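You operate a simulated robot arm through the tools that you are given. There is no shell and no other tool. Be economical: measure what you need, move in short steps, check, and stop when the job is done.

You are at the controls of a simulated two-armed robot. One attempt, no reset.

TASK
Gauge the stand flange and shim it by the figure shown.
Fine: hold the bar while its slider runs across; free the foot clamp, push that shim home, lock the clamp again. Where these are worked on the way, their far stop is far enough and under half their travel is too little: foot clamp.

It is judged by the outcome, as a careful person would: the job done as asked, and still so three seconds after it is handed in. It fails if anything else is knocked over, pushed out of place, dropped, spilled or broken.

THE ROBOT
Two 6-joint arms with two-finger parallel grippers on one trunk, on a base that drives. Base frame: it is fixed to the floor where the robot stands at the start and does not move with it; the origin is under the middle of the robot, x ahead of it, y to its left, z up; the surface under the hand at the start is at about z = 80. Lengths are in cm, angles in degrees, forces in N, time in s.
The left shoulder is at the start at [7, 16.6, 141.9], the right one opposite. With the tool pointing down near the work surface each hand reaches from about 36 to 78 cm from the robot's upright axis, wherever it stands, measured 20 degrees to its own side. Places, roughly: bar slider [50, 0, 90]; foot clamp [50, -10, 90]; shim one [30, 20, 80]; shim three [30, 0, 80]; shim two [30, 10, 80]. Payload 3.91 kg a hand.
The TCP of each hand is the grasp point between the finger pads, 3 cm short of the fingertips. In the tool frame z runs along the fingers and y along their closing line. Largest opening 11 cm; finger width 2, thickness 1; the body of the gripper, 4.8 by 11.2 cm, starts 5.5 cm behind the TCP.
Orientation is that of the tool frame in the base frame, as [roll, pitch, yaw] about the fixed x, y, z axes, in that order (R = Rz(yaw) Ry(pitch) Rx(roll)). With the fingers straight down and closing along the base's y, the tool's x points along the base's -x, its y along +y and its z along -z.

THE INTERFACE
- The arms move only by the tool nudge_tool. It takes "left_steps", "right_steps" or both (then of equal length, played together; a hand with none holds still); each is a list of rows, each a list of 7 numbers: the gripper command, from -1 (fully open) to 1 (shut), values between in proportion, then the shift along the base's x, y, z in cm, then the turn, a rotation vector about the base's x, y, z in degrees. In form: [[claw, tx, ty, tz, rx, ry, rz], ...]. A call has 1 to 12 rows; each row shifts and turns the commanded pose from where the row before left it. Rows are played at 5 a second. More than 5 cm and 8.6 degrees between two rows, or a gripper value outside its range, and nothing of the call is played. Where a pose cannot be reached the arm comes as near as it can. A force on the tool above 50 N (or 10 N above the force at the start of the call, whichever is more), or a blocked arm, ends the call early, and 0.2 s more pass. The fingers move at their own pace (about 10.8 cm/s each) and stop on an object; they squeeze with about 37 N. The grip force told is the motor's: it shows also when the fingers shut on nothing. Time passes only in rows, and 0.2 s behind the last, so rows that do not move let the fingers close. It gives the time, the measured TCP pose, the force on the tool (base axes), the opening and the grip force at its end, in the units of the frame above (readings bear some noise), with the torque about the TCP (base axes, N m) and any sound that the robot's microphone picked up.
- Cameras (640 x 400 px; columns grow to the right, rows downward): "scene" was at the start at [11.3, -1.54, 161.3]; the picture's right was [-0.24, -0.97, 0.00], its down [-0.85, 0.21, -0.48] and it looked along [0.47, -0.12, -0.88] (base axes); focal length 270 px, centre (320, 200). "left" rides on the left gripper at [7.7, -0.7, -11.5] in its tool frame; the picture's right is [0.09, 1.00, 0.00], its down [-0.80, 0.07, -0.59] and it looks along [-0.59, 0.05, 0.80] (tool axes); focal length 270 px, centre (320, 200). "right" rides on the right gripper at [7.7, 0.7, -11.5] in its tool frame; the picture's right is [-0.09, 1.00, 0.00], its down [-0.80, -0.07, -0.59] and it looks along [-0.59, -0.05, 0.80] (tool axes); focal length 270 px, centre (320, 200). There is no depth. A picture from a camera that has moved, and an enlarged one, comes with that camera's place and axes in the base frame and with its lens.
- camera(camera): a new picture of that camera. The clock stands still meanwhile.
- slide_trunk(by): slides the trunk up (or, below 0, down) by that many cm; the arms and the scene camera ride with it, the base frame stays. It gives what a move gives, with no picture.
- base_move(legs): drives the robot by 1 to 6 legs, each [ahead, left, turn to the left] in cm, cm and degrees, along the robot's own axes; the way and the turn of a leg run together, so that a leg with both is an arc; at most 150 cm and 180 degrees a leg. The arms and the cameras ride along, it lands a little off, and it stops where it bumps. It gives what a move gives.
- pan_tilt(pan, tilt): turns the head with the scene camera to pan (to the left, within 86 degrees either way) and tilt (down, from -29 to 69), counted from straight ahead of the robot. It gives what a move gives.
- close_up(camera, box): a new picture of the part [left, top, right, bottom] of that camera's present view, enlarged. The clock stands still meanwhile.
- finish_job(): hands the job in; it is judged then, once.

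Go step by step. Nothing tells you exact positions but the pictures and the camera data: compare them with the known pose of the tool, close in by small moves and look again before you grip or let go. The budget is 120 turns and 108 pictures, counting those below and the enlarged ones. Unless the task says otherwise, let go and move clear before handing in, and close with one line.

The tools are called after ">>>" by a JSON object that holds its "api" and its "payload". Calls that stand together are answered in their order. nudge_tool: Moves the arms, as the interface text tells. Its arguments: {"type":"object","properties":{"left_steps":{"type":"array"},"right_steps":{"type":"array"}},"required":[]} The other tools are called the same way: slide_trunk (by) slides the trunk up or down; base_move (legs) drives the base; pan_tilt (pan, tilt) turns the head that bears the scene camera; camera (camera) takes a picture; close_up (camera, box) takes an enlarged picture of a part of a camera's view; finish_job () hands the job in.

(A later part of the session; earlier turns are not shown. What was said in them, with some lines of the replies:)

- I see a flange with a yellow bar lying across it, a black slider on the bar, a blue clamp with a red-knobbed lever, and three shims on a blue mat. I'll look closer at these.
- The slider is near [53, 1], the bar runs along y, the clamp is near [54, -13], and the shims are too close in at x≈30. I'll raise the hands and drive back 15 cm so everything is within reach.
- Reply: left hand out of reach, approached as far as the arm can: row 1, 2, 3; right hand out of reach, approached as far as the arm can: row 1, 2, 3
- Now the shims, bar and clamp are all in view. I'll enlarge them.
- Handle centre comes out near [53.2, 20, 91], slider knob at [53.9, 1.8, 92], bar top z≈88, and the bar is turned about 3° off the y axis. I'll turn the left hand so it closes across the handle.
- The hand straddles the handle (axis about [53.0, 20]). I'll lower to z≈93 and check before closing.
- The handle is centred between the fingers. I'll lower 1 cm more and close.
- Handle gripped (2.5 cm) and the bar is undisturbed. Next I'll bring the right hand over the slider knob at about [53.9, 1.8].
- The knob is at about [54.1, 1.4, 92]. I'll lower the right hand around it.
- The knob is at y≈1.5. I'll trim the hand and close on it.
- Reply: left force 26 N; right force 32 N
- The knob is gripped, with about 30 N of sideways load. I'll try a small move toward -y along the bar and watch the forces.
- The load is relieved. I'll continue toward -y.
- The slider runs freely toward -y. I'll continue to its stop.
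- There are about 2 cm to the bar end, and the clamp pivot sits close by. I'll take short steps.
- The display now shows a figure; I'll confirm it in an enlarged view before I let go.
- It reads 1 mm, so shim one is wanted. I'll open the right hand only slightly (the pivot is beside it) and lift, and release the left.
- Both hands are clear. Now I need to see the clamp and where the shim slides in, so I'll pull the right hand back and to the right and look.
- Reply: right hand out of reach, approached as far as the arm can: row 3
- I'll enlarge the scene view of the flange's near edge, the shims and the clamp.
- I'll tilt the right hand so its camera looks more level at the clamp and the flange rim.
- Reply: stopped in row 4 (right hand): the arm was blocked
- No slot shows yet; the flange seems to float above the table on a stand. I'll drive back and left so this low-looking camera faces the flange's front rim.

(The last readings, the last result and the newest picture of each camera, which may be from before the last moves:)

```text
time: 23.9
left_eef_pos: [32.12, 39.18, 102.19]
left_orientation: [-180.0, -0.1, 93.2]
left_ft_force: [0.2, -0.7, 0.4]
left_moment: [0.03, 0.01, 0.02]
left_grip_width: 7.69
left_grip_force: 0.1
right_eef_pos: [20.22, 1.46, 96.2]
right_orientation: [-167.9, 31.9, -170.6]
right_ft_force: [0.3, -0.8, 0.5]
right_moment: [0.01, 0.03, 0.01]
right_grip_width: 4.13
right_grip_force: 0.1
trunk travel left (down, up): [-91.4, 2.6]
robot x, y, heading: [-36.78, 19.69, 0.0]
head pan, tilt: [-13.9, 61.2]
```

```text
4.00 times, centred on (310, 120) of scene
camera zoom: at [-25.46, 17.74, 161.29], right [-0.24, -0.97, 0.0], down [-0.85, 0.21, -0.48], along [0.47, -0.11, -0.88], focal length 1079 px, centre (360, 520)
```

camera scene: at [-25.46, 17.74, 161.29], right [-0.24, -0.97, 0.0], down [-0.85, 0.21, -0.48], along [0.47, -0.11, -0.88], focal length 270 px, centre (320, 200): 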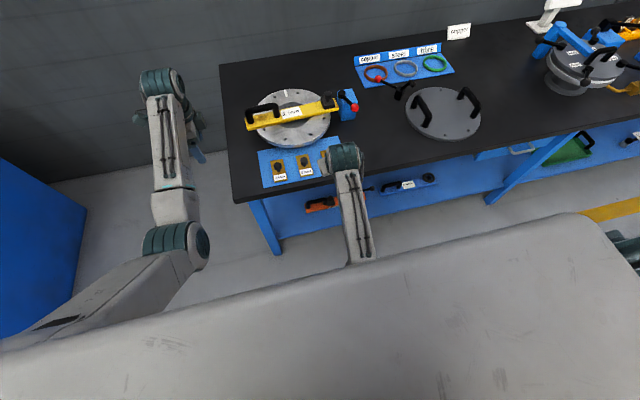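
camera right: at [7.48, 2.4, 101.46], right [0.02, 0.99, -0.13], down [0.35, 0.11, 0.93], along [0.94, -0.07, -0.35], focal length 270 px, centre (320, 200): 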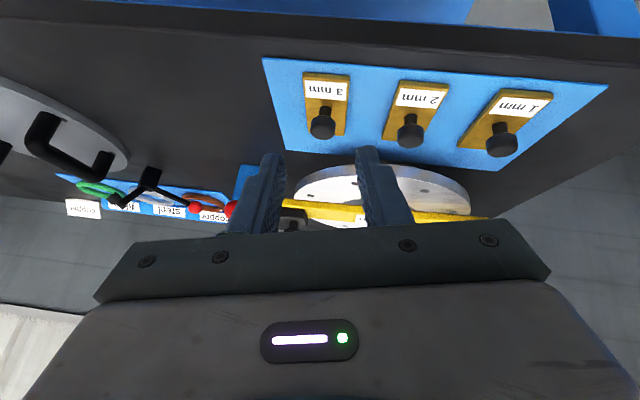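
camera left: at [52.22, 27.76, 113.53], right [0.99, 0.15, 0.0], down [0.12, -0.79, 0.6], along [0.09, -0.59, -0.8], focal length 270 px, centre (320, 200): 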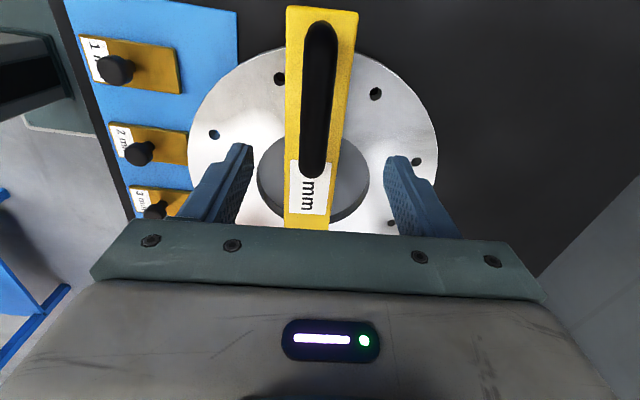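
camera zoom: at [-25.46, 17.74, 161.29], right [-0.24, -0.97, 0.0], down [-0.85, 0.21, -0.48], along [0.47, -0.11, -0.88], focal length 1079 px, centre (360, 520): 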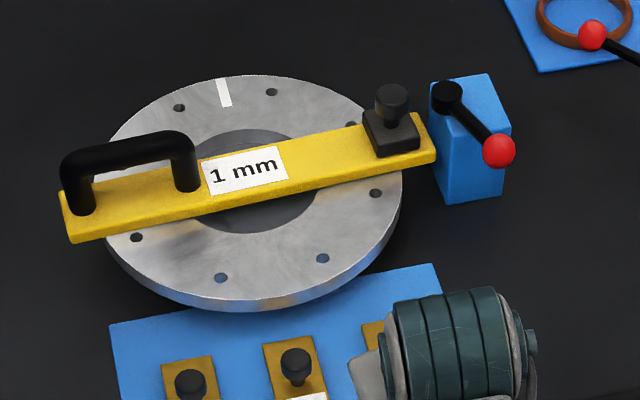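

The shims lie on the mat with tall knobs, pointing front-on at the flange, so they slide forward (+x) under it. The clamp lever pivots near [55, -10.9, 91] with its ball at about [46.8, -13.5, 91]. I'll level the right hand and drive back to the working place.

>>> {"api": "nudge_tool", "payload": {"right_steps": [[0.25, 1, 0, 2, 0, 8, 0], [0.25, 1, 0, 2, 0, 8, 0], [0.25, 1, 0, 1, 0, 8, 0], [0.25, 1, 0, 0, 0, 7.5, 0], [0.25, 1, 0, 0, 0, 0, 0]]}}

>>> {"api": "base_move", "payload": {"legs": [[0, -20, 0], [21.5, 0, 0]]}}

>>> {"api": "camera", "payload": {"camera": "right"}}

```text
time: 25.1
left_eef_pos: [32.15, 39.37, 102.12]
left_orientation: [-180.0, 0.1, 93.2]
left_ft_force: [0.0, 0.9, 0.7]
left_moment: [0.02, 0.0, -0.01]
left_grip_width: 7.68
left_grip_force: 0.0
right_eef_pos: [25.1, 1.55, 101.21]
right_orientation: [-172.8, 0.5, -171.9]
right_ft_force: [0.3, -0.2, -0.5]
right_moment: [-0.02, -0.01, 0.03]
right_grip_width: 4.15
right_grip_force: 0.1
trunk travel left (down, up): [-91.4, 2.6]
robot x, y, heading: [-36.83, 19.56, 0.1]
head pan, tilt: [-13.9, 61.2]
```

```text
time: 28.0
left_eef_pos: [54.05, 19.41, 102.25]
left_orientation: [179.9, 0.1, 93.0]
left_ft_force: [0.2, 0.8, -0.2]
left_moment: [0.05, -0.02, 0.02]
left_grip_width: 7.72
left_grip_force: 0.1
right_eef_pos: [46.99, -18.46, 101.31]
right_orientation: [-172.7, 0.9, -172.1]
right_ft_force: [-0.9, -0.7, 0.5]
right_moment: [0.01, -0.03, 0.01]
right_grip_width: 4.12
right_grip_force: 0.0
trunk travel left (down, up): [-91.4, 2.6]
robot x, y, heading: [-14.77, 0.02, -0.3]
head pan, tilt: [-13.9, 61.2]
```

```text
67 pictures are left
camera right: at [38.89, -17.43, 112.45], right [-0.05, 0.99, -0.13], down [0.78, 0.11, 0.61], along [0.62, -0.07, -0.78], focal length 270 px, centre (320, 200)
```

right: 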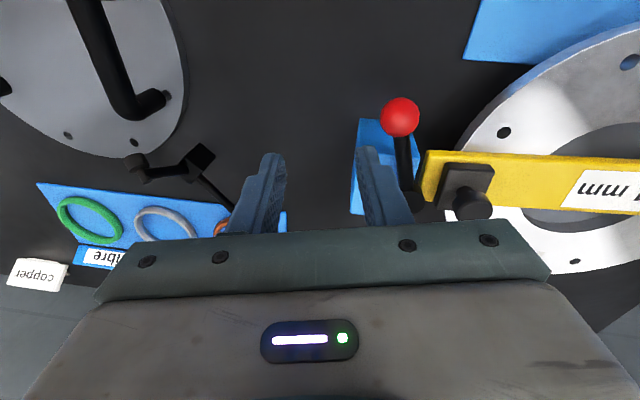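

The ball is confirmed at [46.7, -13.4]. I'll level and align the right hand over it, open.

>>> {"api": "nudge_tool", "payload": {"right_steps": [[-0.2, 0, 1, 0, 3.6, 0, 4.7], [-0.2, 0, 2, 0, 3.7, 0, 4.8], [-0.2, 0, 2, -1, 0, 0, 0], [-0.2, 0, 0, -1, 0, 0, 0]]}}

>>> {"api": "camera", "payload": {"camera": "right"}}

```text
time: 29.0
left_eef_pos: [54.19, 19.36, 102.2]
left_orientation: [180.0, 0.1, 92.9]
left_ft_force: [-0.5, -0.4, 0.0]
left_moment: [-0.06, -0.01, -0.03]
left_grip_width: 7.71
left_grip_force: 0.0
right_eef_pos: [47.29, -13.38, 98.91]
right_orientation: [-179.9, 2.4, -162.8]
right_ft_force: [0.3, 0.2, 0.2]
right_moment: [0.01, -0.01, 0.0]
right_grip_width: 6.59
right_grip_force: 0.0
trunk travel left (down, up): [-91.4, 2.6]
robot x, y, heading: [-14.84, -0.25, -0.1]
head pan, tilt: [-13.9, 61.2]
```

```text
66 pictures are left
camera right: at [39.26, -15.21, 110.01], right [-0.21, 0.98, 0.0], down [0.76, 0.16, 0.63], along [0.61, 0.13, -0.78], focal length 270 px, centre (320, 200)
```

right: 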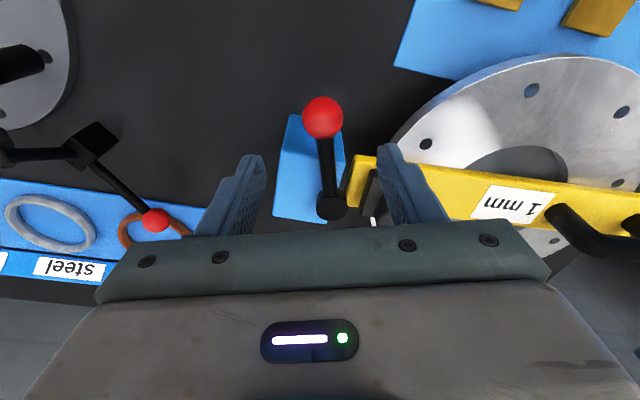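

Aligned. I'll lower onto the ball.

>>> {"api": "nudge_tool", "payload": {"right_steps": [[-0.2, -0.3, 0, -2, 0, 0, 0], [-0.2, -0.3, 0, -2, 0, 0, 0], [-0.2, -0.1, -0.1, -2, 0, 0, 0], [-0.2, 0, 0, -0.5, 0, 0, 0]]}}

>>> {"api": "camera", "payload": {"camera": "right"}}

```text
time: 30.0
left_eef_pos: [54.3, 19.3, 101.96]
left_orientation: [-180.0, 0.2, 93.0]
left_ft_force: [0.0, 0.6, 0.7]
left_moment: [0.01, -0.01, -0.03]
left_grip_width: 7.68
left_grip_force: 0.1
right_eef_pos: [46.46, -13.58, 92.63]
right_orientation: [-179.8, 2.3, -162.8]
right_ft_force: [0.8, 0.2, 0.1]
right_moment: [-0.01, 0.01, 0.01]
right_grip_width: 6.58
right_grip_force: 0.0
trunk travel left (down, up): [-91.4, 2.6]
robot x, y, heading: [-14.61, -0.17, -0.3]
head pan, tilt: [-13.9, 61.2]
```

```text
65 pictures are left
camera right: at [38.49, -15.3, 103.65], right [-0.21, 0.98, 0.0], down [0.76, 0.16, 0.63], along [0.61, 0.13, -0.78], focal length 270 px, centre (320, 200)
```

right: 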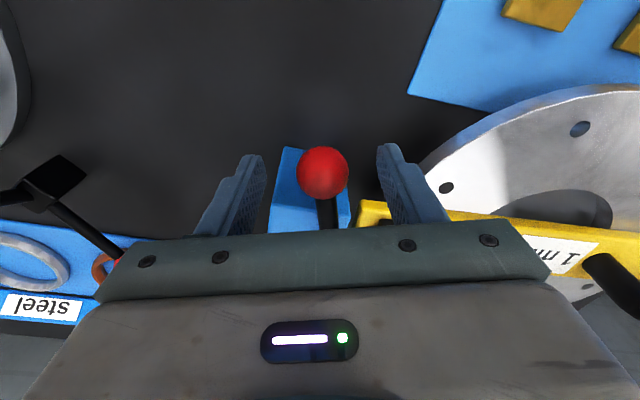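

The ball sits between the pads. I'll close and test a small swing toward -y.

>>> {"api": "nudge_tool", "payload": {"right_steps": [[0.3, 0, 0, -0.3, 0, 0, 0], [0.6, 0, 0, 0, 0, 0, 0], [1, 0, 0, 0, 0, 0, 0], [1, 0, 0, 0, 0, 0, 0]]}}

>>> {"api": "nudge_tool", "payload": {"right_steps": [[1, 0.1, -0.5, 0, 0, 0, -3], [1, 0.15, -0.5, 0, 0, 0, -3]]}}

```text
time: 31.0
left_eef_pos: [54.15, 19.3, 102.11]
left_orientation: [-180.0, 0.1, 93.1]
left_ft_force: [-0.1, 0.2, -0.5]
left_moment: [-0.01, 0.05, 0.02]
left_grip_width: 7.7
left_grip_force: 0.0
right_eef_pos: [46.37, -13.47, 92.38]
right_orientation: [-179.8, 2.4, -162.8]
right_ft_force: [-1.3, -0.5, 0.8]
right_moment: [-0.05, 0.18, -0.06]
right_grip_width: 3.13
right_grip_force: 45.2
trunk travel left (down, up): [-91.4, 2.6]
robot x, y, heading: [-14.87, 0.18, -0.3]
head pan, tilt: [-13.9, 61.2]
```

```text
time: 31.6
left_eef_pos: [54.32, 19.44, 102.13]
left_orientation: [-180.0, 0.1, 93.0]
left_ft_force: [0.2, -0.4, 0.5]
left_moment: [-0.01, 0.02, -0.02]
left_grip_width: 7.71
left_grip_force: 0.0
right_eef_pos: [46.68, -14.59, 92.4]
right_orientation: [-179.9, 2.4, -168.7]
right_ft_force: [-1.9, 7.0, -2.7]
right_moment: [0.06, 0.38, 0.52]
right_grip_width: 3.11
right_grip_force: 45.1
trunk travel left (down, up): [-91.4, 2.6]
robot x, y, heading: [-14.3, 0.24, -0.3]
head pan, tilt: [-13.9, 61.2]
```

It moved with little force. The hand should turn the other way (+z) to follow the arc, so I'll correct that, swing on and look.

>>> {"api": "nudge_tool", "payload": {"right_steps": [[1, 0.25, -0.5, 0, 0, 0, 6], [1, 0.25, -0.5, 0, 0, 0, 7], [1, 0.3, -0.5, 0, 0, 0, 6]]}}

>>> {"api": "camera", "payload": {"camera": "right"}}

>>> {"api": "close_up", "payload": {"camera": "scene", "box": [240, 110, 400, 210]}}

```text
time: 32.4
left_eef_pos: [54.2, 19.27, 102.04]
left_orientation: [-179.9, 0.1, 93.0]
left_ft_force: [-0.2, -0.5, 0.7]
left_moment: [0.0, 0.0, 0.02]
left_grip_width: 7.68
left_grip_force: 0.0
right_eef_pos: [47.54, -16.33, 92.25]
right_orientation: [-179.8, 2.3, -149.8]
right_ft_force: [0.0, -5.1, 1.3]
right_moment: [-0.53, 0.28, -0.41]
right_grip_width: 3.12
right_grip_force: 44.9
trunk travel left (down, up): [-91.4, 2.6]
robot x, y, heading: [-14.51, 0.16, -0.2]
head pan, tilt: [-13.9, 61.2]
```

```text
64 pictures are left
camera right: at [40.15, -19.87, 103.47], right [-0.43, 0.91, 0.0], down [0.71, 0.33, 0.63], along [0.57, 0.27, -0.78], focal length 270 px, centre (320, 200)
```

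right: 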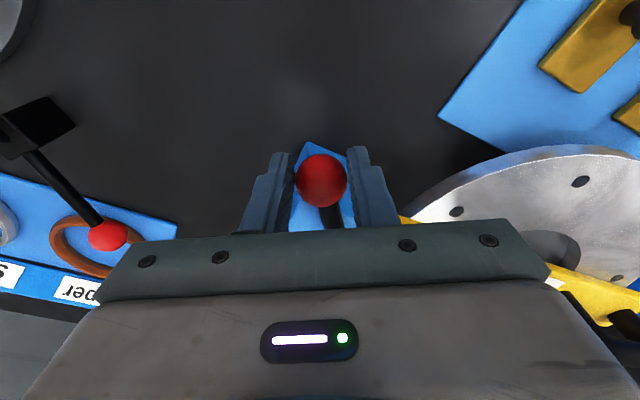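

```text
4.00 times, centred on (320, 160) of scene
camera zoom: at [-3.39, -1.88, 161.3], right [-0.24, -0.97, 0.0], down [-0.85, 0.21, -0.48], along [0.47, -0.12, -0.88], focal length 1079 px, centre (320, 360)
```

zoom: 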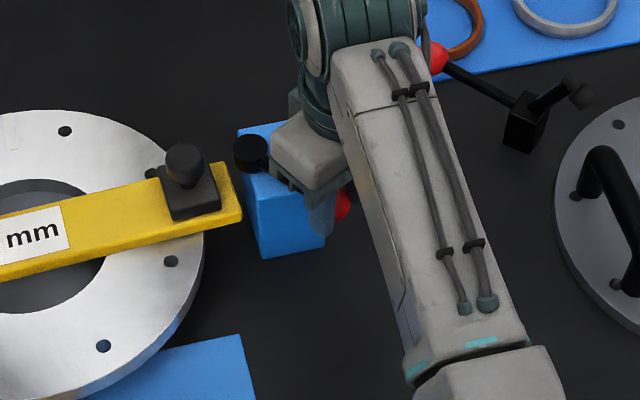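

The lever swings right (about 36° from -x now). I'll follow the arc on, 6° a row.

>>> {"api": "nudge_tool", "payload": {"right_steps": [[1, 0.59, -0.73, 0, 0, 0, 6], [1, 0.67, -0.67, 0, 0, 0, 6], [1, 0.73, -0.59, 0, 0, 0, 6], [1, 0.79, -0.51, 0, 0, 0, 6]]}}

>>> {"api": "camera", "payload": {"camera": "right"}}

```text
time: 33.4
left_eef_pos: [54.32, 19.42, 102.01]
left_orientation: [180.0, 0.1, 93.0]
left_ft_force: [-1.0, -0.5, -0.5]
left_moment: [0.02, 0.02, -0.01]
left_grip_width: 7.69
left_grip_force: 0.0
right_eef_pos: [50.39, -18.92, 92.41]
right_orientation: [-179.8, 2.3, -125.7]
right_ft_force: [0.5, -2.3, -0.5]
right_moment: [-0.25, 0.27, -0.17]
right_grip_width: 3.09
right_grip_force: 45.2
trunk travel left (down, up): [-91.4, 2.6]
robot x, y, heading: [-14.74, 0.17, -0.2]
head pan, tilt: [-13.9, 61.2]
```

```text
62 pictures are left
camera right: at [44.97, -25.0, 103.46], right [-0.76, 0.65, 0.0], down [0.51, 0.59, 0.63], along [0.41, 0.48, -0.78], focal length 270 px, centre (320, 200)
```

right: 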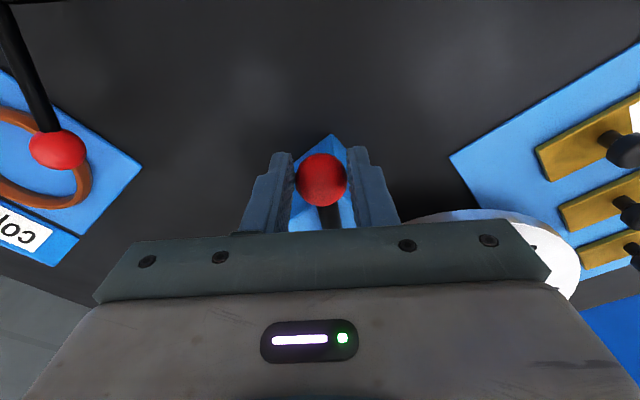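

Continuing the arc at low force.

>>> {"api": "nudge_tool", "payload": {"right_steps": [[1, 0.84, -0.43, 0, 0, 0, 6], [1, 0.88, -0.33, 0, 0, 0, 6], [1, 0.91, -0.24, 0, 0, 0, 6], [1, 0.93, -0.15, 0, 0, 0, 6], [1, 0.94, -0.05, 0, 0, 0, 6]]}}

>>> {"api": "camera", "payload": {"camera": "right"}}

```text
time: 34.6
left_eef_pos: [54.15, 19.25, 102.23]
left_orientation: [179.9, 0.0, 93.0]
left_ft_force: [0.4, -0.7, -0.6]
left_moment: [0.01, -0.02, 0.01]
left_grip_width: 7.71
left_grip_force: 0.1
right_eef_pos: [54.82, -20.04, 92.43]
right_orientation: [-179.9, 2.2, -95.8]
right_ft_force: [-4.1, -8.0, 1.5]
right_moment: [0.04, -0.24, -0.16]
right_grip_width: 3.11
right_grip_force: 45.1
trunk travel left (down, up): [-91.4, 2.6]
robot x, y, heading: [-14.91, 0.06, -0.3]
head pan, tilt: [-13.9, 61.2]
```

```text
61 pictures are left
camera right: at [53.24, -28.09, 103.47], right [-0.98, 0.19, 0.0], down [0.15, 0.77, 0.63], along [0.12, 0.62, -0.78], focal length 270 px, centre (320, 200)
```

right: 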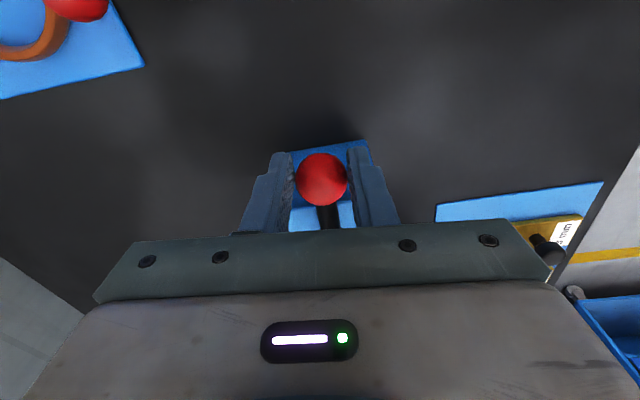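

>>> {"api": "nudge_tool", "payload": {"right_steps": [[1, 0.94, 0.1, 0, 0, 0, 6], [1, 0.93, 0.2, 0, 0, 0, 6], [1, 0.91, 0.28, 0, 0, 0, 6]]}}

```text
time: 35.2
left_eef_pos: [53.48, 19.22, 102.54]
left_orientation: [179.6, 0.2, 92.9]
left_ft_force: [0.4, -0.2, -0.6]
left_moment: [0.03, 0.03, -0.01]
left_grip_width: 7.72
left_grip_force: 0.1
right_eef_pos: [55.0, -19.77, 92.31]
right_orientation: [179.0, 2.2, -85.7]
right_ft_force: [-28.8, -7.3, 21.4]
right_moment: [0.81, 0.95, 0.18]
right_grip_width: 3.15
right_grip_force: 44.9
trunk travel left (down, up): [-91.4, 2.6]
robot x, y, heading: [-15.06, -0.25, -0.3]
head pan, tilt: [-13.9, 61.2]
stopped in row 2 (right hand): the force on the tool passed its limit at 54 N (the readings are from after the stop); the commanded pose is now the measured one
```

The lever met its far stop after a swing of about 72°, so the clamp is free. I'll ease off, release and lift.

>>> {"api": "nudge_tool", "payload": {"right_steps": [[1, -0.4, 0, 0, 0, 0, 0], [0.4, 0, 0, 0, 0, 0, 0], [-0.2, 0, 0, 0, 0, 0, 0], [-0.2, 0, 0, 2, 0, 0, 0], [-0.2, 0, 0, 3, 0, 0, 0], [-0.2, 0, -1, 4, 0, 0, 0]]}}

>>> {"api": "camera", "payload": {"camera": "right"}}

>>> {"api": "camera", "payload": {"camera": "scene"}}

```text
time: 36.6
left_eef_pos: [54.06, 19.29, 102.1]
left_orientation: [-180.0, 0.0, 92.9]
left_ft_force: [0.4, 0.0, 0.5]
left_moment: [-0.01, 0.0, -0.02]
left_grip_width: 7.71
left_grip_force: 0.0
right_eef_pos: [55.35, -20.61, 101.05]
right_orientation: [179.0, 2.3, -85.5]
right_ft_force: [0.0, -0.5, -0.4]
right_moment: [-0.03, -0.01, -0.02]
right_grip_width: 6.61
right_grip_force: 0.0
trunk travel left (down, up): [-91.4, 2.6]
robot x, y, heading: [-14.87, 0.27, -0.5]
head pan, tilt: [-13.9, 61.2]
```

```text
60 pictures are left
camera right: at [55.4, -28.73, 112.13], right [-1.0, 0.01, 0.02], down [0.02, 0.78, 0.63], along [-0.01, 0.63, -0.78], focal length 270 px, centre (320, 200)
```

right: 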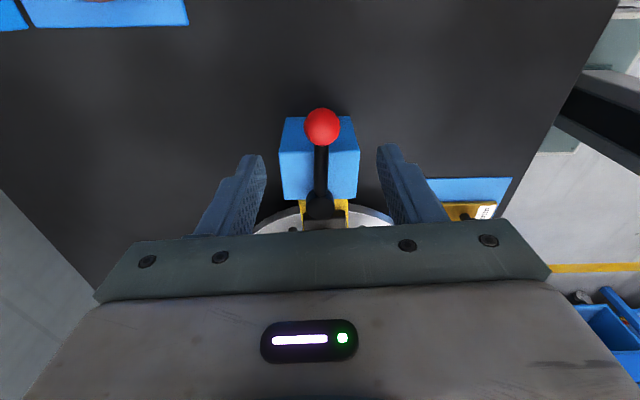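

```text
59 pictures are left
camera scene: at [-3.6, -1.79, 161.3], right [-0.25, -0.97, 0.0], down [-0.85, 0.21, -0.48], along [0.47, -0.12, -0.88], focal length 270 px, centre (320, 200)
```

scene: 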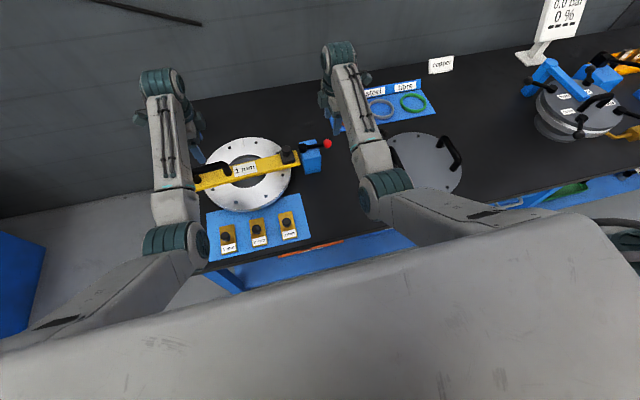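

The lever now points to the far stop. Shim one's knob is at about [33, 19.2, 84] and its plate runs x≈28–38. I'll turn the left hand back to closing along y and bring it above the knob.

>>> {"api": "nudge_tool", "payload": {"left_steps": [[-0.2, -1.9, 0, 0, 0, 0, 8.2], [-0.2, -1.9, 0, 0, 0, 0, 8.2], [-0.2, -1.9, 0, 0, 0, 0, 8.2], [-0.2, -1.9, 0, 0, 0, 0, 8.2], [-0.2, -1.9, 0, 0, 0, 0, 8.2], [-0.2, -1.9, 0, 0, 0, 0, 8.2], [-0.2, -1.9, 0, -1, 0, 0, 8.2], [-0.2, -1.9, 0, -1, 0, 0, 8.2], [-0.2, -1.9, 0, -1, 0, 0, 8.2], [-0.2, -1.9, 0, -1, 0, 0, 8.2], [-0.2, -1.9, 0, -1, 0, 0, 8.2]]}}

>>> {"api": "camera", "payload": {"camera": "left"}}

```text
time: 39.0
left_eef_pos: [34.01, 19.05, 95.0]
left_orientation: [180.0, 0.2, -176.7]
left_ft_force: [-0.6, -0.5, 0.2]
left_moment: [0.01, -0.01, 0.01]
left_grip_width: 6.58
left_grip_force: 0.1
left hand out of reach, approached as far as the arm can: row 4, 5, 6
right_eef_pos: [55.31, -20.54, 101.05]
right_orientation: [179.1, 2.3, -85.6]
right_ft_force: [0.7, 0.2, -0.5]
right_moment: [-0.05, -0.01, -0.01]
right_grip_width: 6.58
right_grip_force: 0.1
trunk travel left (down, up): [-91.4, 2.6]
robot x, y, heading: [-14.65, -0.38, -0.3]
head pan, tilt: [-13.9, 61.2]
```

```text
58 pictures are left
camera left: at [26.31, 18.04, 106.31], right [-0.14, 0.99, 0.0], down [0.79, 0.12, 0.6], along [0.59, 0.09, -0.8], focal length 270 px, centre (320, 200)
```

left: 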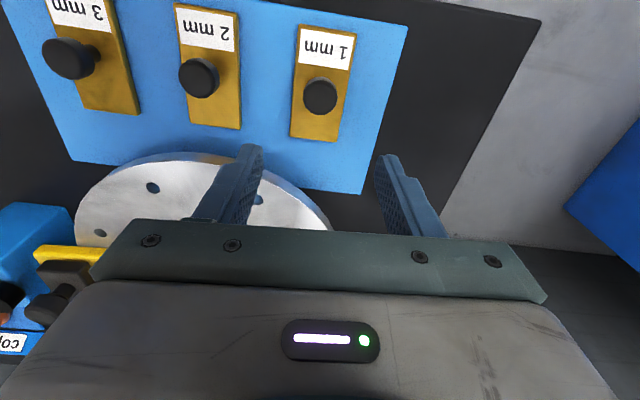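

The knob is at about [32.4, 19.0]. I'll lower to just over the plate in steps.

>>> {"api": "nudge_tool", "payload": {"left_steps": [[-0.2, -0.8, 0, -2, 0, 0, 0], [-0.2, -0.8, 0, -2, 0, 0, 0], [-0.2, 0, 0, -2, 0, 0, 0], [-0.2, 0, 0, -2, 0, 0, 0], [-0.2, 0, 0, 0, 0, 0, 0]]}}

>>> {"api": "camera", "payload": {"camera": "left"}}

```text
time: 40.2
left_eef_pos: [32.74, 19.11, 86.9]
left_orientation: [-180.0, 0.1, -176.8]
left_ft_force: [0.3, 0.8, 0.2]
left_moment: [-0.01, 0.0, 0.0]
left_grip_width: 6.6
left_grip_force: 0.1
right_eef_pos: [55.17, -20.54, 100.98]
right_orientation: [178.9, 2.3, -85.6]
right_ft_force: [-0.6, -0.7, 0.3]
right_moment: [-0.02, 0.01, -0.01]
right_grip_width: 6.61
right_grip_force: 0.0
trunk travel left (down, up): [-91.4, 2.6]
robot x, y, heading: [-14.56, 0.25, -0.2]
head pan, tilt: [-13.9, 61.2]
```

```text
57 pictures are left
camera left: at [24.96, 18.1, 98.3], right [-0.14, 0.99, 0.0], down [0.79, 0.11, 0.6], along [0.59, 0.09, -0.8], focal length 270 px, centre (320, 200)
```

left: 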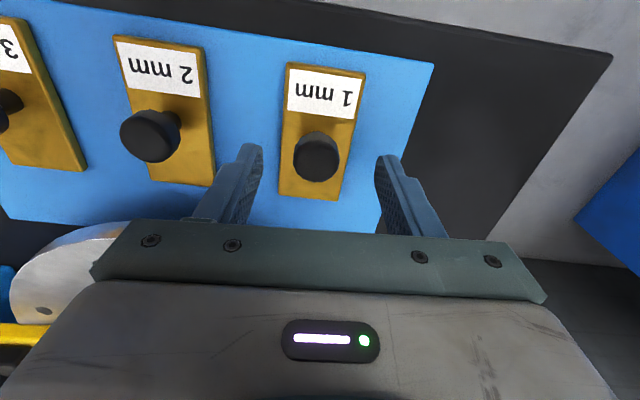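

Centred. I'll lower 2 cm and close on the knob.

>>> {"api": "nudge_tool", "payload": {"left_steps": [[-0.2, -0.3, -0.1, -1, 0, 0, 0], [-0.2, 0, 0, -1, 0, 0, 0], [0.2, 0, 0, 0, 0, 0, 0], [0.6, 0, 0, 0, 0, 0, 0], [1, 0, 0, 0, 0, 0, 0], [1, 0, 0, 0, 0, 0, 0]]}}

>>> {"api": "camera", "payload": {"camera": "left"}}

```text
time: 41.6
left_eef_pos: [32.51, 18.92, 84.86]
left_orientation: [-180.0, 0.1, -176.9]
left_ft_force: [0.3, -3.3, -4.3]
left_moment: [-0.63, -0.18, 0.03]
left_grip_width: 2.71
left_grip_force: 45.0
right_eef_pos: [55.34, -20.6, 101.03]
right_orientation: [179.0, 2.3, -85.5]
right_ft_force: [0.0, -0.8, 0.4]
right_moment: [-0.01, 0.01, 0.02]
right_grip_width: 6.58
right_grip_force: 0.1
trunk travel left (down, up): [-91.4, 2.6]
robot x, y, heading: [-14.73, -0.14, -0.1]
head pan, tilt: [-13.9, 61.2]
```

```text
56 pictures are left
camera left: at [24.76, 17.87, 96.26], right [-0.14, 0.99, 0.0], down [0.8, 0.11, 0.6], along [0.59, 0.08, -0.8], focal length 270 px, centre (320, 200)
```

left: 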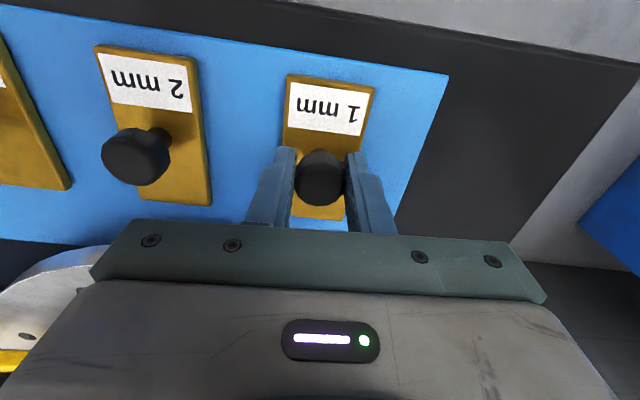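

Knob gripped. I'll push forward 1 cm along the shim's own axis and watch.

>>> {"api": "nudge_tool", "payload": {"left_steps": [[1, 0.5, 0.03, 0, 0, 0, 0], [1, 0.5, 0.03, 0, 0, 0, 0], [1, 0.5, 0.03, 0, 0, 0, 0]]}}

>>> {"api": "camera", "payload": {"camera": "left"}}

```text
time: 42.4
left_eef_pos: [33.98, 18.97, 84.82]
left_orientation: [-180.0, 0.1, -176.9]
left_ft_force: [-0.7, -10.1, -4.1]
left_moment: [0.41, -0.22, 0.04]
left_grip_width: 2.71
left_grip_force: 44.9
right_eef_pos: [55.39, -20.65, 100.88]
right_orientation: [179.0, 2.4, -85.6]
right_ft_force: [0.5, 1.0, 0.4]
right_moment: [0.03, -0.02, 0.03]
right_grip_width: 6.58
right_grip_force: 0.0
trunk travel left (down, up): [-91.4, 2.6]
robot x, y, heading: [-14.9, 0.06, -0.1]
head pan, tilt: [-13.9, 61.2]
```

```text
55 pictures are left
camera left: at [26.27, 17.87, 96.26], right [-0.14, 0.99, 0.0], down [0.79, 0.11, 0.6], along [0.59, 0.08, -0.8], focal length 270 px, centre (320, 200)
```

left: 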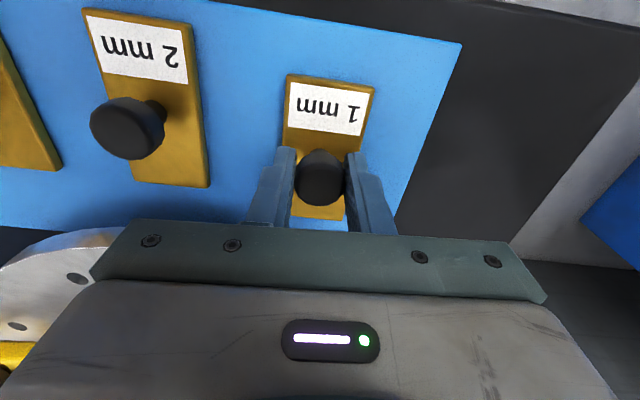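

It slides, with a lateral load like a guide (about -10 N y). I'll ease slightly to -y and continue forward.

>>> {"api": "nudge_tool", "payload": {"left_steps": [[1, 0.5, -0.1, 0, 0, 0, 0], [1, 0.6, -0.05, 0, 0, 0, 0], [1, 0.6, 0, 0, 0, 0, 0], [1, 0.6, 0, 0, 0, 0, 0]]}}

>>> {"api": "camera", "payload": {"camera": "left"}}

```text
time: 43.4
left_eef_pos: [36.42, 18.74, 84.85]
left_orientation: [180.0, 0.2, -176.8]
left_ft_force: [0.2, -2.4, -7.4]
left_moment: [-0.59, -0.4, 0.1]
left_grip_width: 2.73
left_grip_force: 44.5
right_eef_pos: [55.39, -20.46, 101.01]
right_orientation: [179.1, 2.3, -85.6]
right_ft_force: [-1.0, -0.7, 0.0]
right_moment: [0.02, 0.01, 0.01]
right_grip_width: 6.59
right_grip_force: 0.1
trunk travel left (down, up): [-91.4, 2.6]
robot x, y, heading: [-15.03, -0.16, -0.1]
head pan, tilt: [-13.9, 61.2]
```

```text
54 pictures are left
camera left: at [28.72, 17.87, 96.26], right [-0.14, 0.99, 0.0], down [0.8, 0.11, 0.6], along [0.59, 0.09, -0.8], focal length 270 px, centre (320, 200)
```

left: 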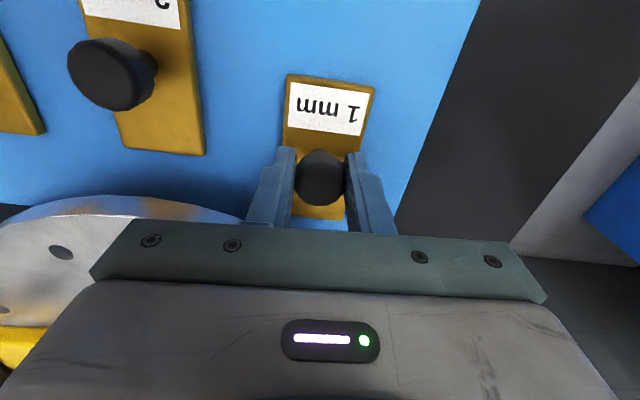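

Moving smoothly. I'll continue in short steps, watching the flange rim.

>>> {"api": "nudge_tool", "payload": {"left_steps": [[1, 0.5, 0, 0, 0, 0, 0], [1, 0.5, 0, 0, 0, 0, 0], [1, 0.5, 0, 0, 0, 0, 0]]}}

>>> {"api": "camera", "payload": {"camera": "left"}}

>>> {"api": "close_up", "payload": {"camera": "scene", "box": [190, 160, 318, 240]}}

```text
time: 44.2
left_eef_pos: [37.34, 19.02, 84.92]
left_orientation: [180.0, 0.2, -176.8]
left_ft_force: [-28.9, 0.1, -1.0]
left_moment: [-0.64, 0.35, 0.04]
left_grip_width: 2.76
left_grip_force: 45.6
right_eef_pos: [54.95, -20.39, 101.25]
right_orientation: [179.2, 2.3, -85.7]
right_ft_force: [-0.7, -0.6, -0.1]
right_moment: [0.0, -0.02, -0.01]
right_grip_width: 6.6
right_grip_force: 0.2
trunk travel left (down, up): [-91.4, 2.6]
robot x, y, heading: [-14.83, 0.02, -0.3]
head pan, tilt: [-13.9, 61.2]
```

```text
53 pictures are left
camera left: at [29.68, 17.92, 96.37], right [-0.14, 0.99, 0.0], down [0.8, 0.11, 0.6], along [0.59, 0.09, -0.8], focal length 270 px, centre (320, 200)
```

left: 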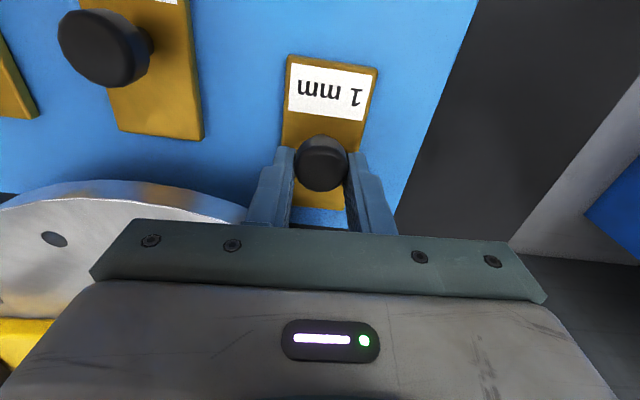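

```text
5.00 times, centred on (254, 200) of scene
camera zoom: at [-4.1, -1.69, 161.35], right [-0.24, -0.97, 0.0], down [-0.85, 0.21, -0.49], along [0.47, -0.12, -0.87], focal length 1349 px, centre (650, 200)
```

zoom: 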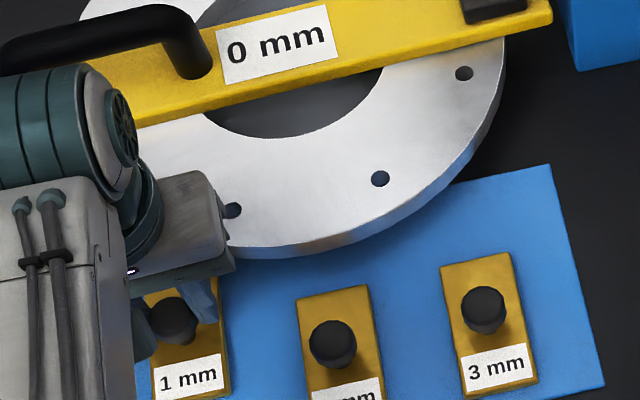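

The display now reads 0 mm and the shim has met its stop, so it is home. I'll ease off, release and lift clear.

>>> {"api": "nudge_tool", "payload": {"left_steps": [[0.6, 0, 0, 0, 0, 0, 0], [0.1, 0, 0, 0, 0, 0, 0], [0.1, 0, 0, 0, 0, 0, 0], [0.1, 0, 0, 2, 0, 0, 0], [0.1, 0, 0, 4, 0, 0, 0], [0.1, 0, 0, 4, 0, 0, 0], [0.1, -2, 2, 2, 0, 0, 0]]}}

>>> {"api": "camera", "payload": {"camera": "left"}}

>>> {"api": "camera", "payload": {"camera": "right"}}

```text
time: 45.8
left_eef_pos: [35.61, 20.96, 96.8]
left_orientation: [-179.9, 0.2, -176.9]
left_ft_force: [0.6, 0.4, 0.0]
left_moment: [0.01, 0.02, -0.01]
left_grip_width: 4.94
left_grip_force: 0.0
right_eef_pos: [55.42, -20.42, 101.08]
right_orientation: [179.2, 2.2, -85.6]
right_ft_force: [-0.3, -0.4, 0.0]
right_moment: [-0.04, -0.03, -0.01]
right_grip_width: 6.61
right_grip_force: 0.0
trunk travel left (down, up): [-91.4, 2.6]
robot x, y, heading: [-15.02, -0.08, -0.3]
head pan, tilt: [-13.9, 61.2]
```

```text
51 pictures are left
camera left: at [27.86, 20.06, 108.21], right [-0.14, 0.99, 0.0], down [0.79, 0.12, 0.6], along [0.59, 0.08, -0.8], focal length 270 px, centre (320, 200)
```

left: 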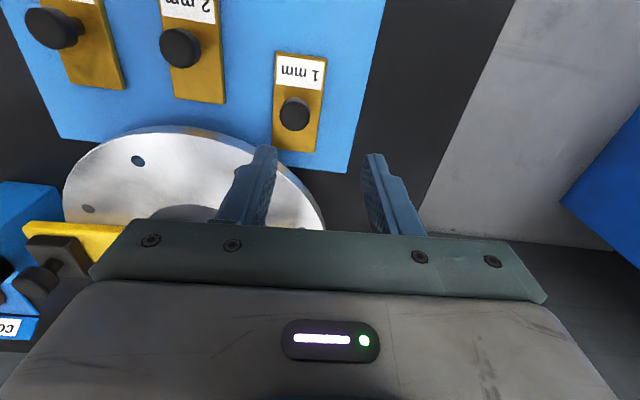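

```text
50 pictures are left
camera right: at [55.36, -28.58, 112.19], right [-1.0, 0.01, 0.02], down [0.02, 0.78, 0.62], along [-0.01, 0.62, -0.78], focal length 270 px, centre (320, 200)
```

right: 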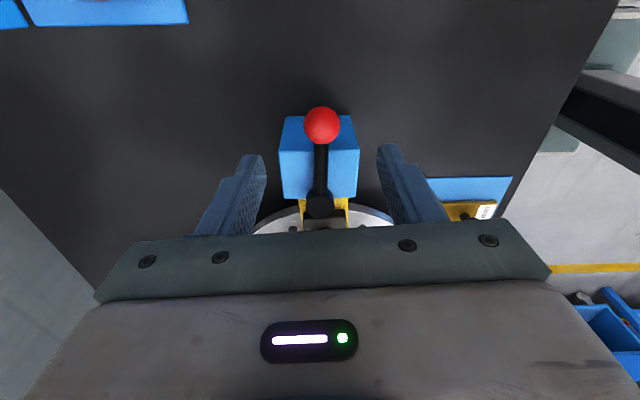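

Shim released and sitting home. Now the right hand goes back down onto the lever ball at [54.9, -19.6].

>>> {"api": "nudge_tool", "payload": {"right_steps": [[-0.2, -0.2, 0.4, -3, 0, 0, 0], [-0.2, -0.2, 0.3, -3, 0, 0, 0], [-0.2, -0.1, 0.1, -2.7, 0, 0, 0], [-0.2, 0, 0, 0, 0, 0, 0]]}}

>>> {"api": "camera", "payload": {"camera": "right"}}

```text
time: 46.8
left_eef_pos: [35.65, 20.95, 96.7]
left_orientation: [-180.0, 0.0, -176.9]
left_ft_force: [0.4, -0.3, -0.2]
left_moment: [0.01, 0.04, -0.04]
left_grip_width: 4.97
left_grip_force: 0.1
right_eef_pos: [54.92, -20.19, 92.37]
right_orientation: [179.0, 2.4, -85.7]
right_ft_force: [0.1, 1.2, -0.3]
right_moment: [-0.02, 0.0, 0.0]
right_grip_width: 6.59
right_grip_force: 0.0
trunk travel left (down, up): [-91.4, 2.6]
robot x, y, heading: [-14.74, -0.66, -0.1]
head pan, tilt: [-13.9, 61.2]
```

```text
49 pictures are left
camera right: at [55.05, -28.29, 103.45], right [-1.0, 0.01, 0.02], down [0.02, 0.78, 0.63], along [-0.01, 0.63, -0.78], focal length 270 px, centre (320, 200)
```

right: 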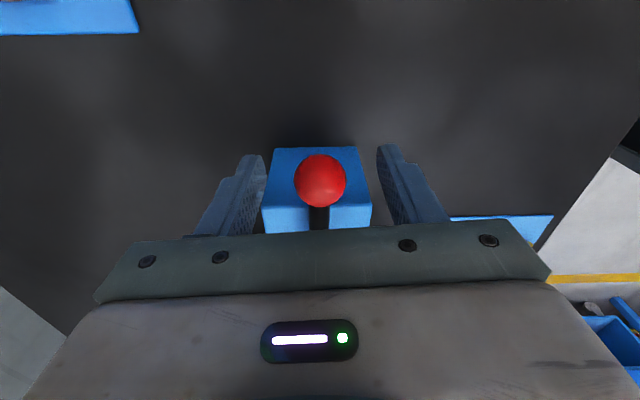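

Ball between the pads; I'll grip and swing back along the arc.

>>> {"api": "nudge_tool", "payload": {"right_steps": [[0.3, 0, 0, 0, 0, 0, 0], [0.6, 0, 0, 0, 0, 0, 0], [1, 0, 0, 0, 0, 0, 0], [1, 0, 0, 0, 0, 0, 0], [1, -0.94, 0.05, 0, 0, 0, -6], [1, -0.93, 0.15, 0, 0, 0, -6], [1, -0.91, 0.24, 0, 0, 0, -6], [1, -0.88, 0.33, 0, 0, 0, -6], [1, -0.84, 0.43, 0, 0, 0, -6], [1, -0.79, 0.51, 0, 0, 0, -6]]}}

>>> {"api": "camera", "payload": {"camera": "right"}}

```text
time: 49.0
left_eef_pos: [35.54, 20.97, 96.79]
left_orientation: [-179.9, 0.2, -176.9]
left_ft_force: [0.4, -0.5, 0.4]
left_moment: [-0.04, -0.02, 0.04]
left_grip_width: 4.94
left_grip_force: 0.0
right_eef_pos: [49.43, -18.26, 92.31]
right_orientation: [179.2, 2.4, -121.6]
right_ft_force: [-2.2, -4.0, 14.8]
right_moment: [-0.67, 0.26, 0.02]
right_grip_width: 3.1
right_grip_force: 45.0
trunk travel left (down, up): [-91.4, 2.6]
robot x, y, heading: [-14.6, 0.03, -0.4]
head pan, tilt: [-13.9, 61.2]
```

```text
48 pictures are left
camera right: at [44.68, -24.89, 103.47], right [-0.8, 0.6, 0.02], down [0.47, 0.62, 0.63], along [0.36, 0.51, -0.78], focal length 270 px, centre (320, 200)
```

right: 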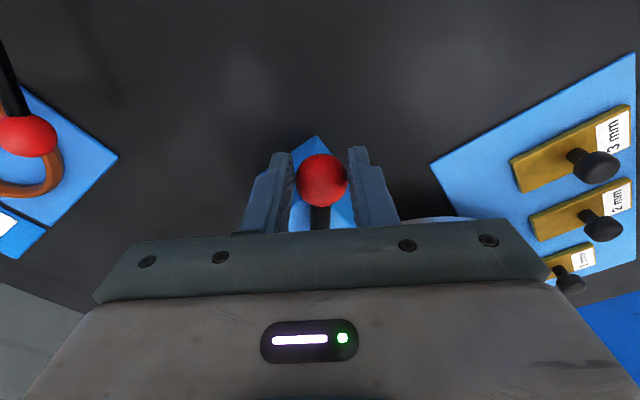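

>>> {"api": "nudge_tool", "payload": {"right_steps": [[1, -0.73, 0.59, 0, 0, 0, -6], [1, -0.67, 0.67, 0, 0, 0, -6], [1, -0.59, 0.73, 0, 0, 0, -6], [1, -0.51, 0.79, 0, 0, 0, -6], [1, -0.43, 0.84, 0, 0, 0, -6], [1, -0.33, 0.88, 0, 0, 0, -6]]}}

```text
time: 50.4
left_eef_pos: [35.44, 20.72, 96.94]
left_orientation: [180.0, 0.4, -176.9]
left_ft_force: [-0.6, 0.0, -0.4]
left_moment: [0.04, 0.02, 0.02]
left_grip_width: 4.97
left_grip_force: 0.0
right_eef_pos: [46.2, -13.6, 92.38]
right_orientation: [179.2, 2.6, -157.8]
right_ft_force: [-3.0, -10.0, 24.2]
right_moment: [-0.45, 0.45, 0.0]
right_grip_width: 3.13
right_grip_force: 44.5
trunk travel left (down, up): [-91.4, 2.6]
robot x, y, heading: [-14.99, -0.22, -0.7]
head pan, tilt: [-13.9, 61.2]
```

Near the original locked position; I'll press on lightly to its stop.

>>> {"api": "nudge_tool", "payload": {"right_steps": [[1, -0.1, 0.5, 0, 0, 0, -3], [1, -0.05, 0.4, 0, 0, 0, -2]]}}

>>> {"api": "camera", "payload": {"camera": "right"}}

```text
time: 51.0
left_eef_pos: [35.57, 20.3, 96.85]
left_orientation: [179.7, 0.1, -176.9]
left_ft_force: [-1.0, 0.0, -0.1]
left_moment: [-0.03, 0.01, -0.03]
left_grip_width: 4.94
left_grip_force: 0.0
right_eef_pos: [46.33, -13.47, 92.1]
right_orientation: [179.3, 2.7, -162.9]
right_ft_force: [10.7, -37.1, 22.7]
right_moment: [-0.85, -0.37, -0.18]
right_grip_width: 3.1
right_grip_force: 44.6
trunk travel left (down, up): [-91.4, 2.6]
robot x, y, heading: [-14.78, -0.01, -0.4]
head pan, tilt: [-13.9, 61.2]
```

```text
47 pictures are left
camera right: at [38.23, -15.41, 103.27], right [-0.21, 0.98, 0.02], down [0.76, 0.15, 0.63], along [0.61, 0.15, -0.78], focal length 270 px, centre (320, 200)
```

right: 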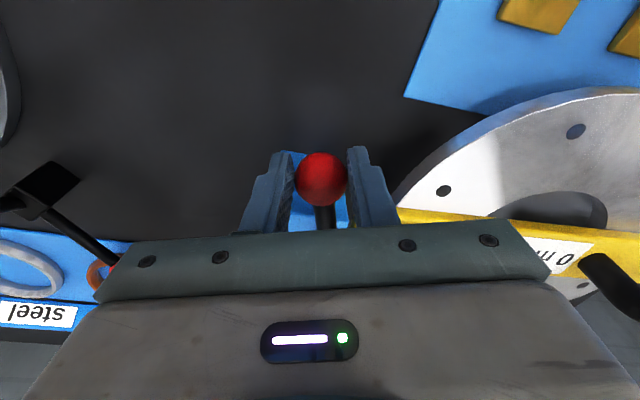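

The lever is back on its locked stop (37 N at the original position). I'll release without pulling it and lift clear.

>>> {"api": "nudge_tool", "payload": {"right_steps": [[1, 0, -0.3, 0, 0, 0, 0], [0.4, 0, 0, 0, 0, 0, 0], [-0.2, 0, 0, 0, 0, 0, 0], [-0.2, 0, 0, 2, 0, 0, 0], [-0.2, 0, 0, 3, 0, 0, 0], [-0.2, -1, -3, 3, 0, 0, 0], [-0.2, -1, -4, 0, 0, 0, 0]]}}

>>> {"api": "camera", "payload": {"camera": "scene"}}

>>> {"api": "close_up", "payload": {"camera": "scene", "box": [190, 120, 350, 220]}}

>>> {"api": "camera", "payload": {"camera": "right"}}

```text
time: 52.6
left_eef_pos: [35.73, 20.8, 96.87]
left_orientation: [179.8, 0.1, -176.8]
left_ft_force: [0.2, -0.6, 0.5]
left_moment: [0.03, -0.01, -0.02]
left_grip_width: 4.97
left_grip_force: 0.0
right_eef_pos: [44.04, -20.63, 99.75]
right_orientation: [178.8, 2.4, -162.5]
right_ft_force: [0.3, 0.2, -0.5]
right_moment: [0.05, -0.03, 0.0]
right_grip_width: 6.59
right_grip_force: 0.0
trunk travel left (down, up): [-91.4, 2.6]
robot x, y, heading: [-14.7, -0.2, -0.1]
head pan, tilt: [-13.9, 61.2]
```

```text
46 pictures are left
camera scene: at [-3.57, -2.19, 161.3], right [-0.25, -0.97, 0.0], down [-0.85, 0.22, -0.48], along [0.47, -0.12, -0.88], focal length 270 px, centre (320, 200)
```

scene: 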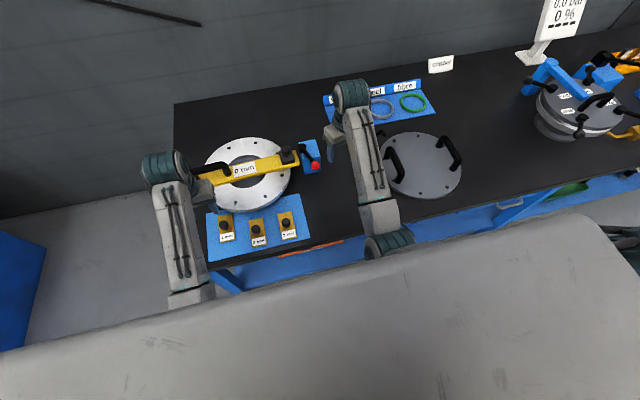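

```text
4.00 times, centred on (270, 170) of scene
camera zoom: at [-3.57, -2.19, 161.3], right [-0.25, -0.97, 0.0], down [-0.85, 0.22, -0.48], along [0.47, -0.12, -0.88], focal length 1079 px, centre (520, 320)
```

zoom: 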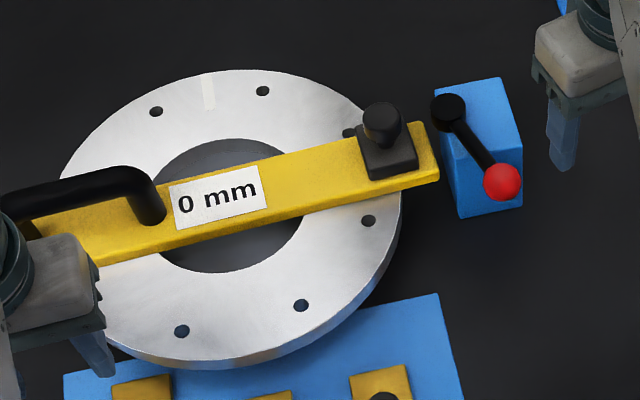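

```text
44 pictures are left
camera right: at [36.05, -22.69, 110.82], right [-0.22, 0.98, 0.02], down [0.77, 0.15, 0.63], along [0.61, 0.15, -0.78], focal length 270 px, centre (320, 200)
```

right: 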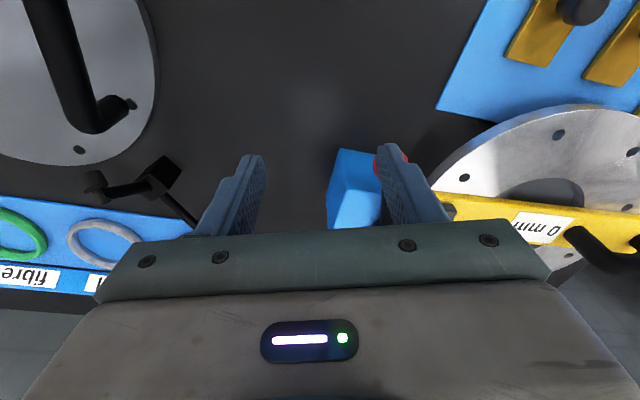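

The gauge reads 0 mm, shim one is home, the lever lies as it did when locked, and both hands are clear with nothing else disturbed. I'm handing in.

>>> {"api": "finish_job", "payload": {}}

```text
The job is handed in.
```

I gauged the flange at 1 mm, pushed the 1 mm shim home so the gauge now reads 0 mm, and locked the foot clamp again.
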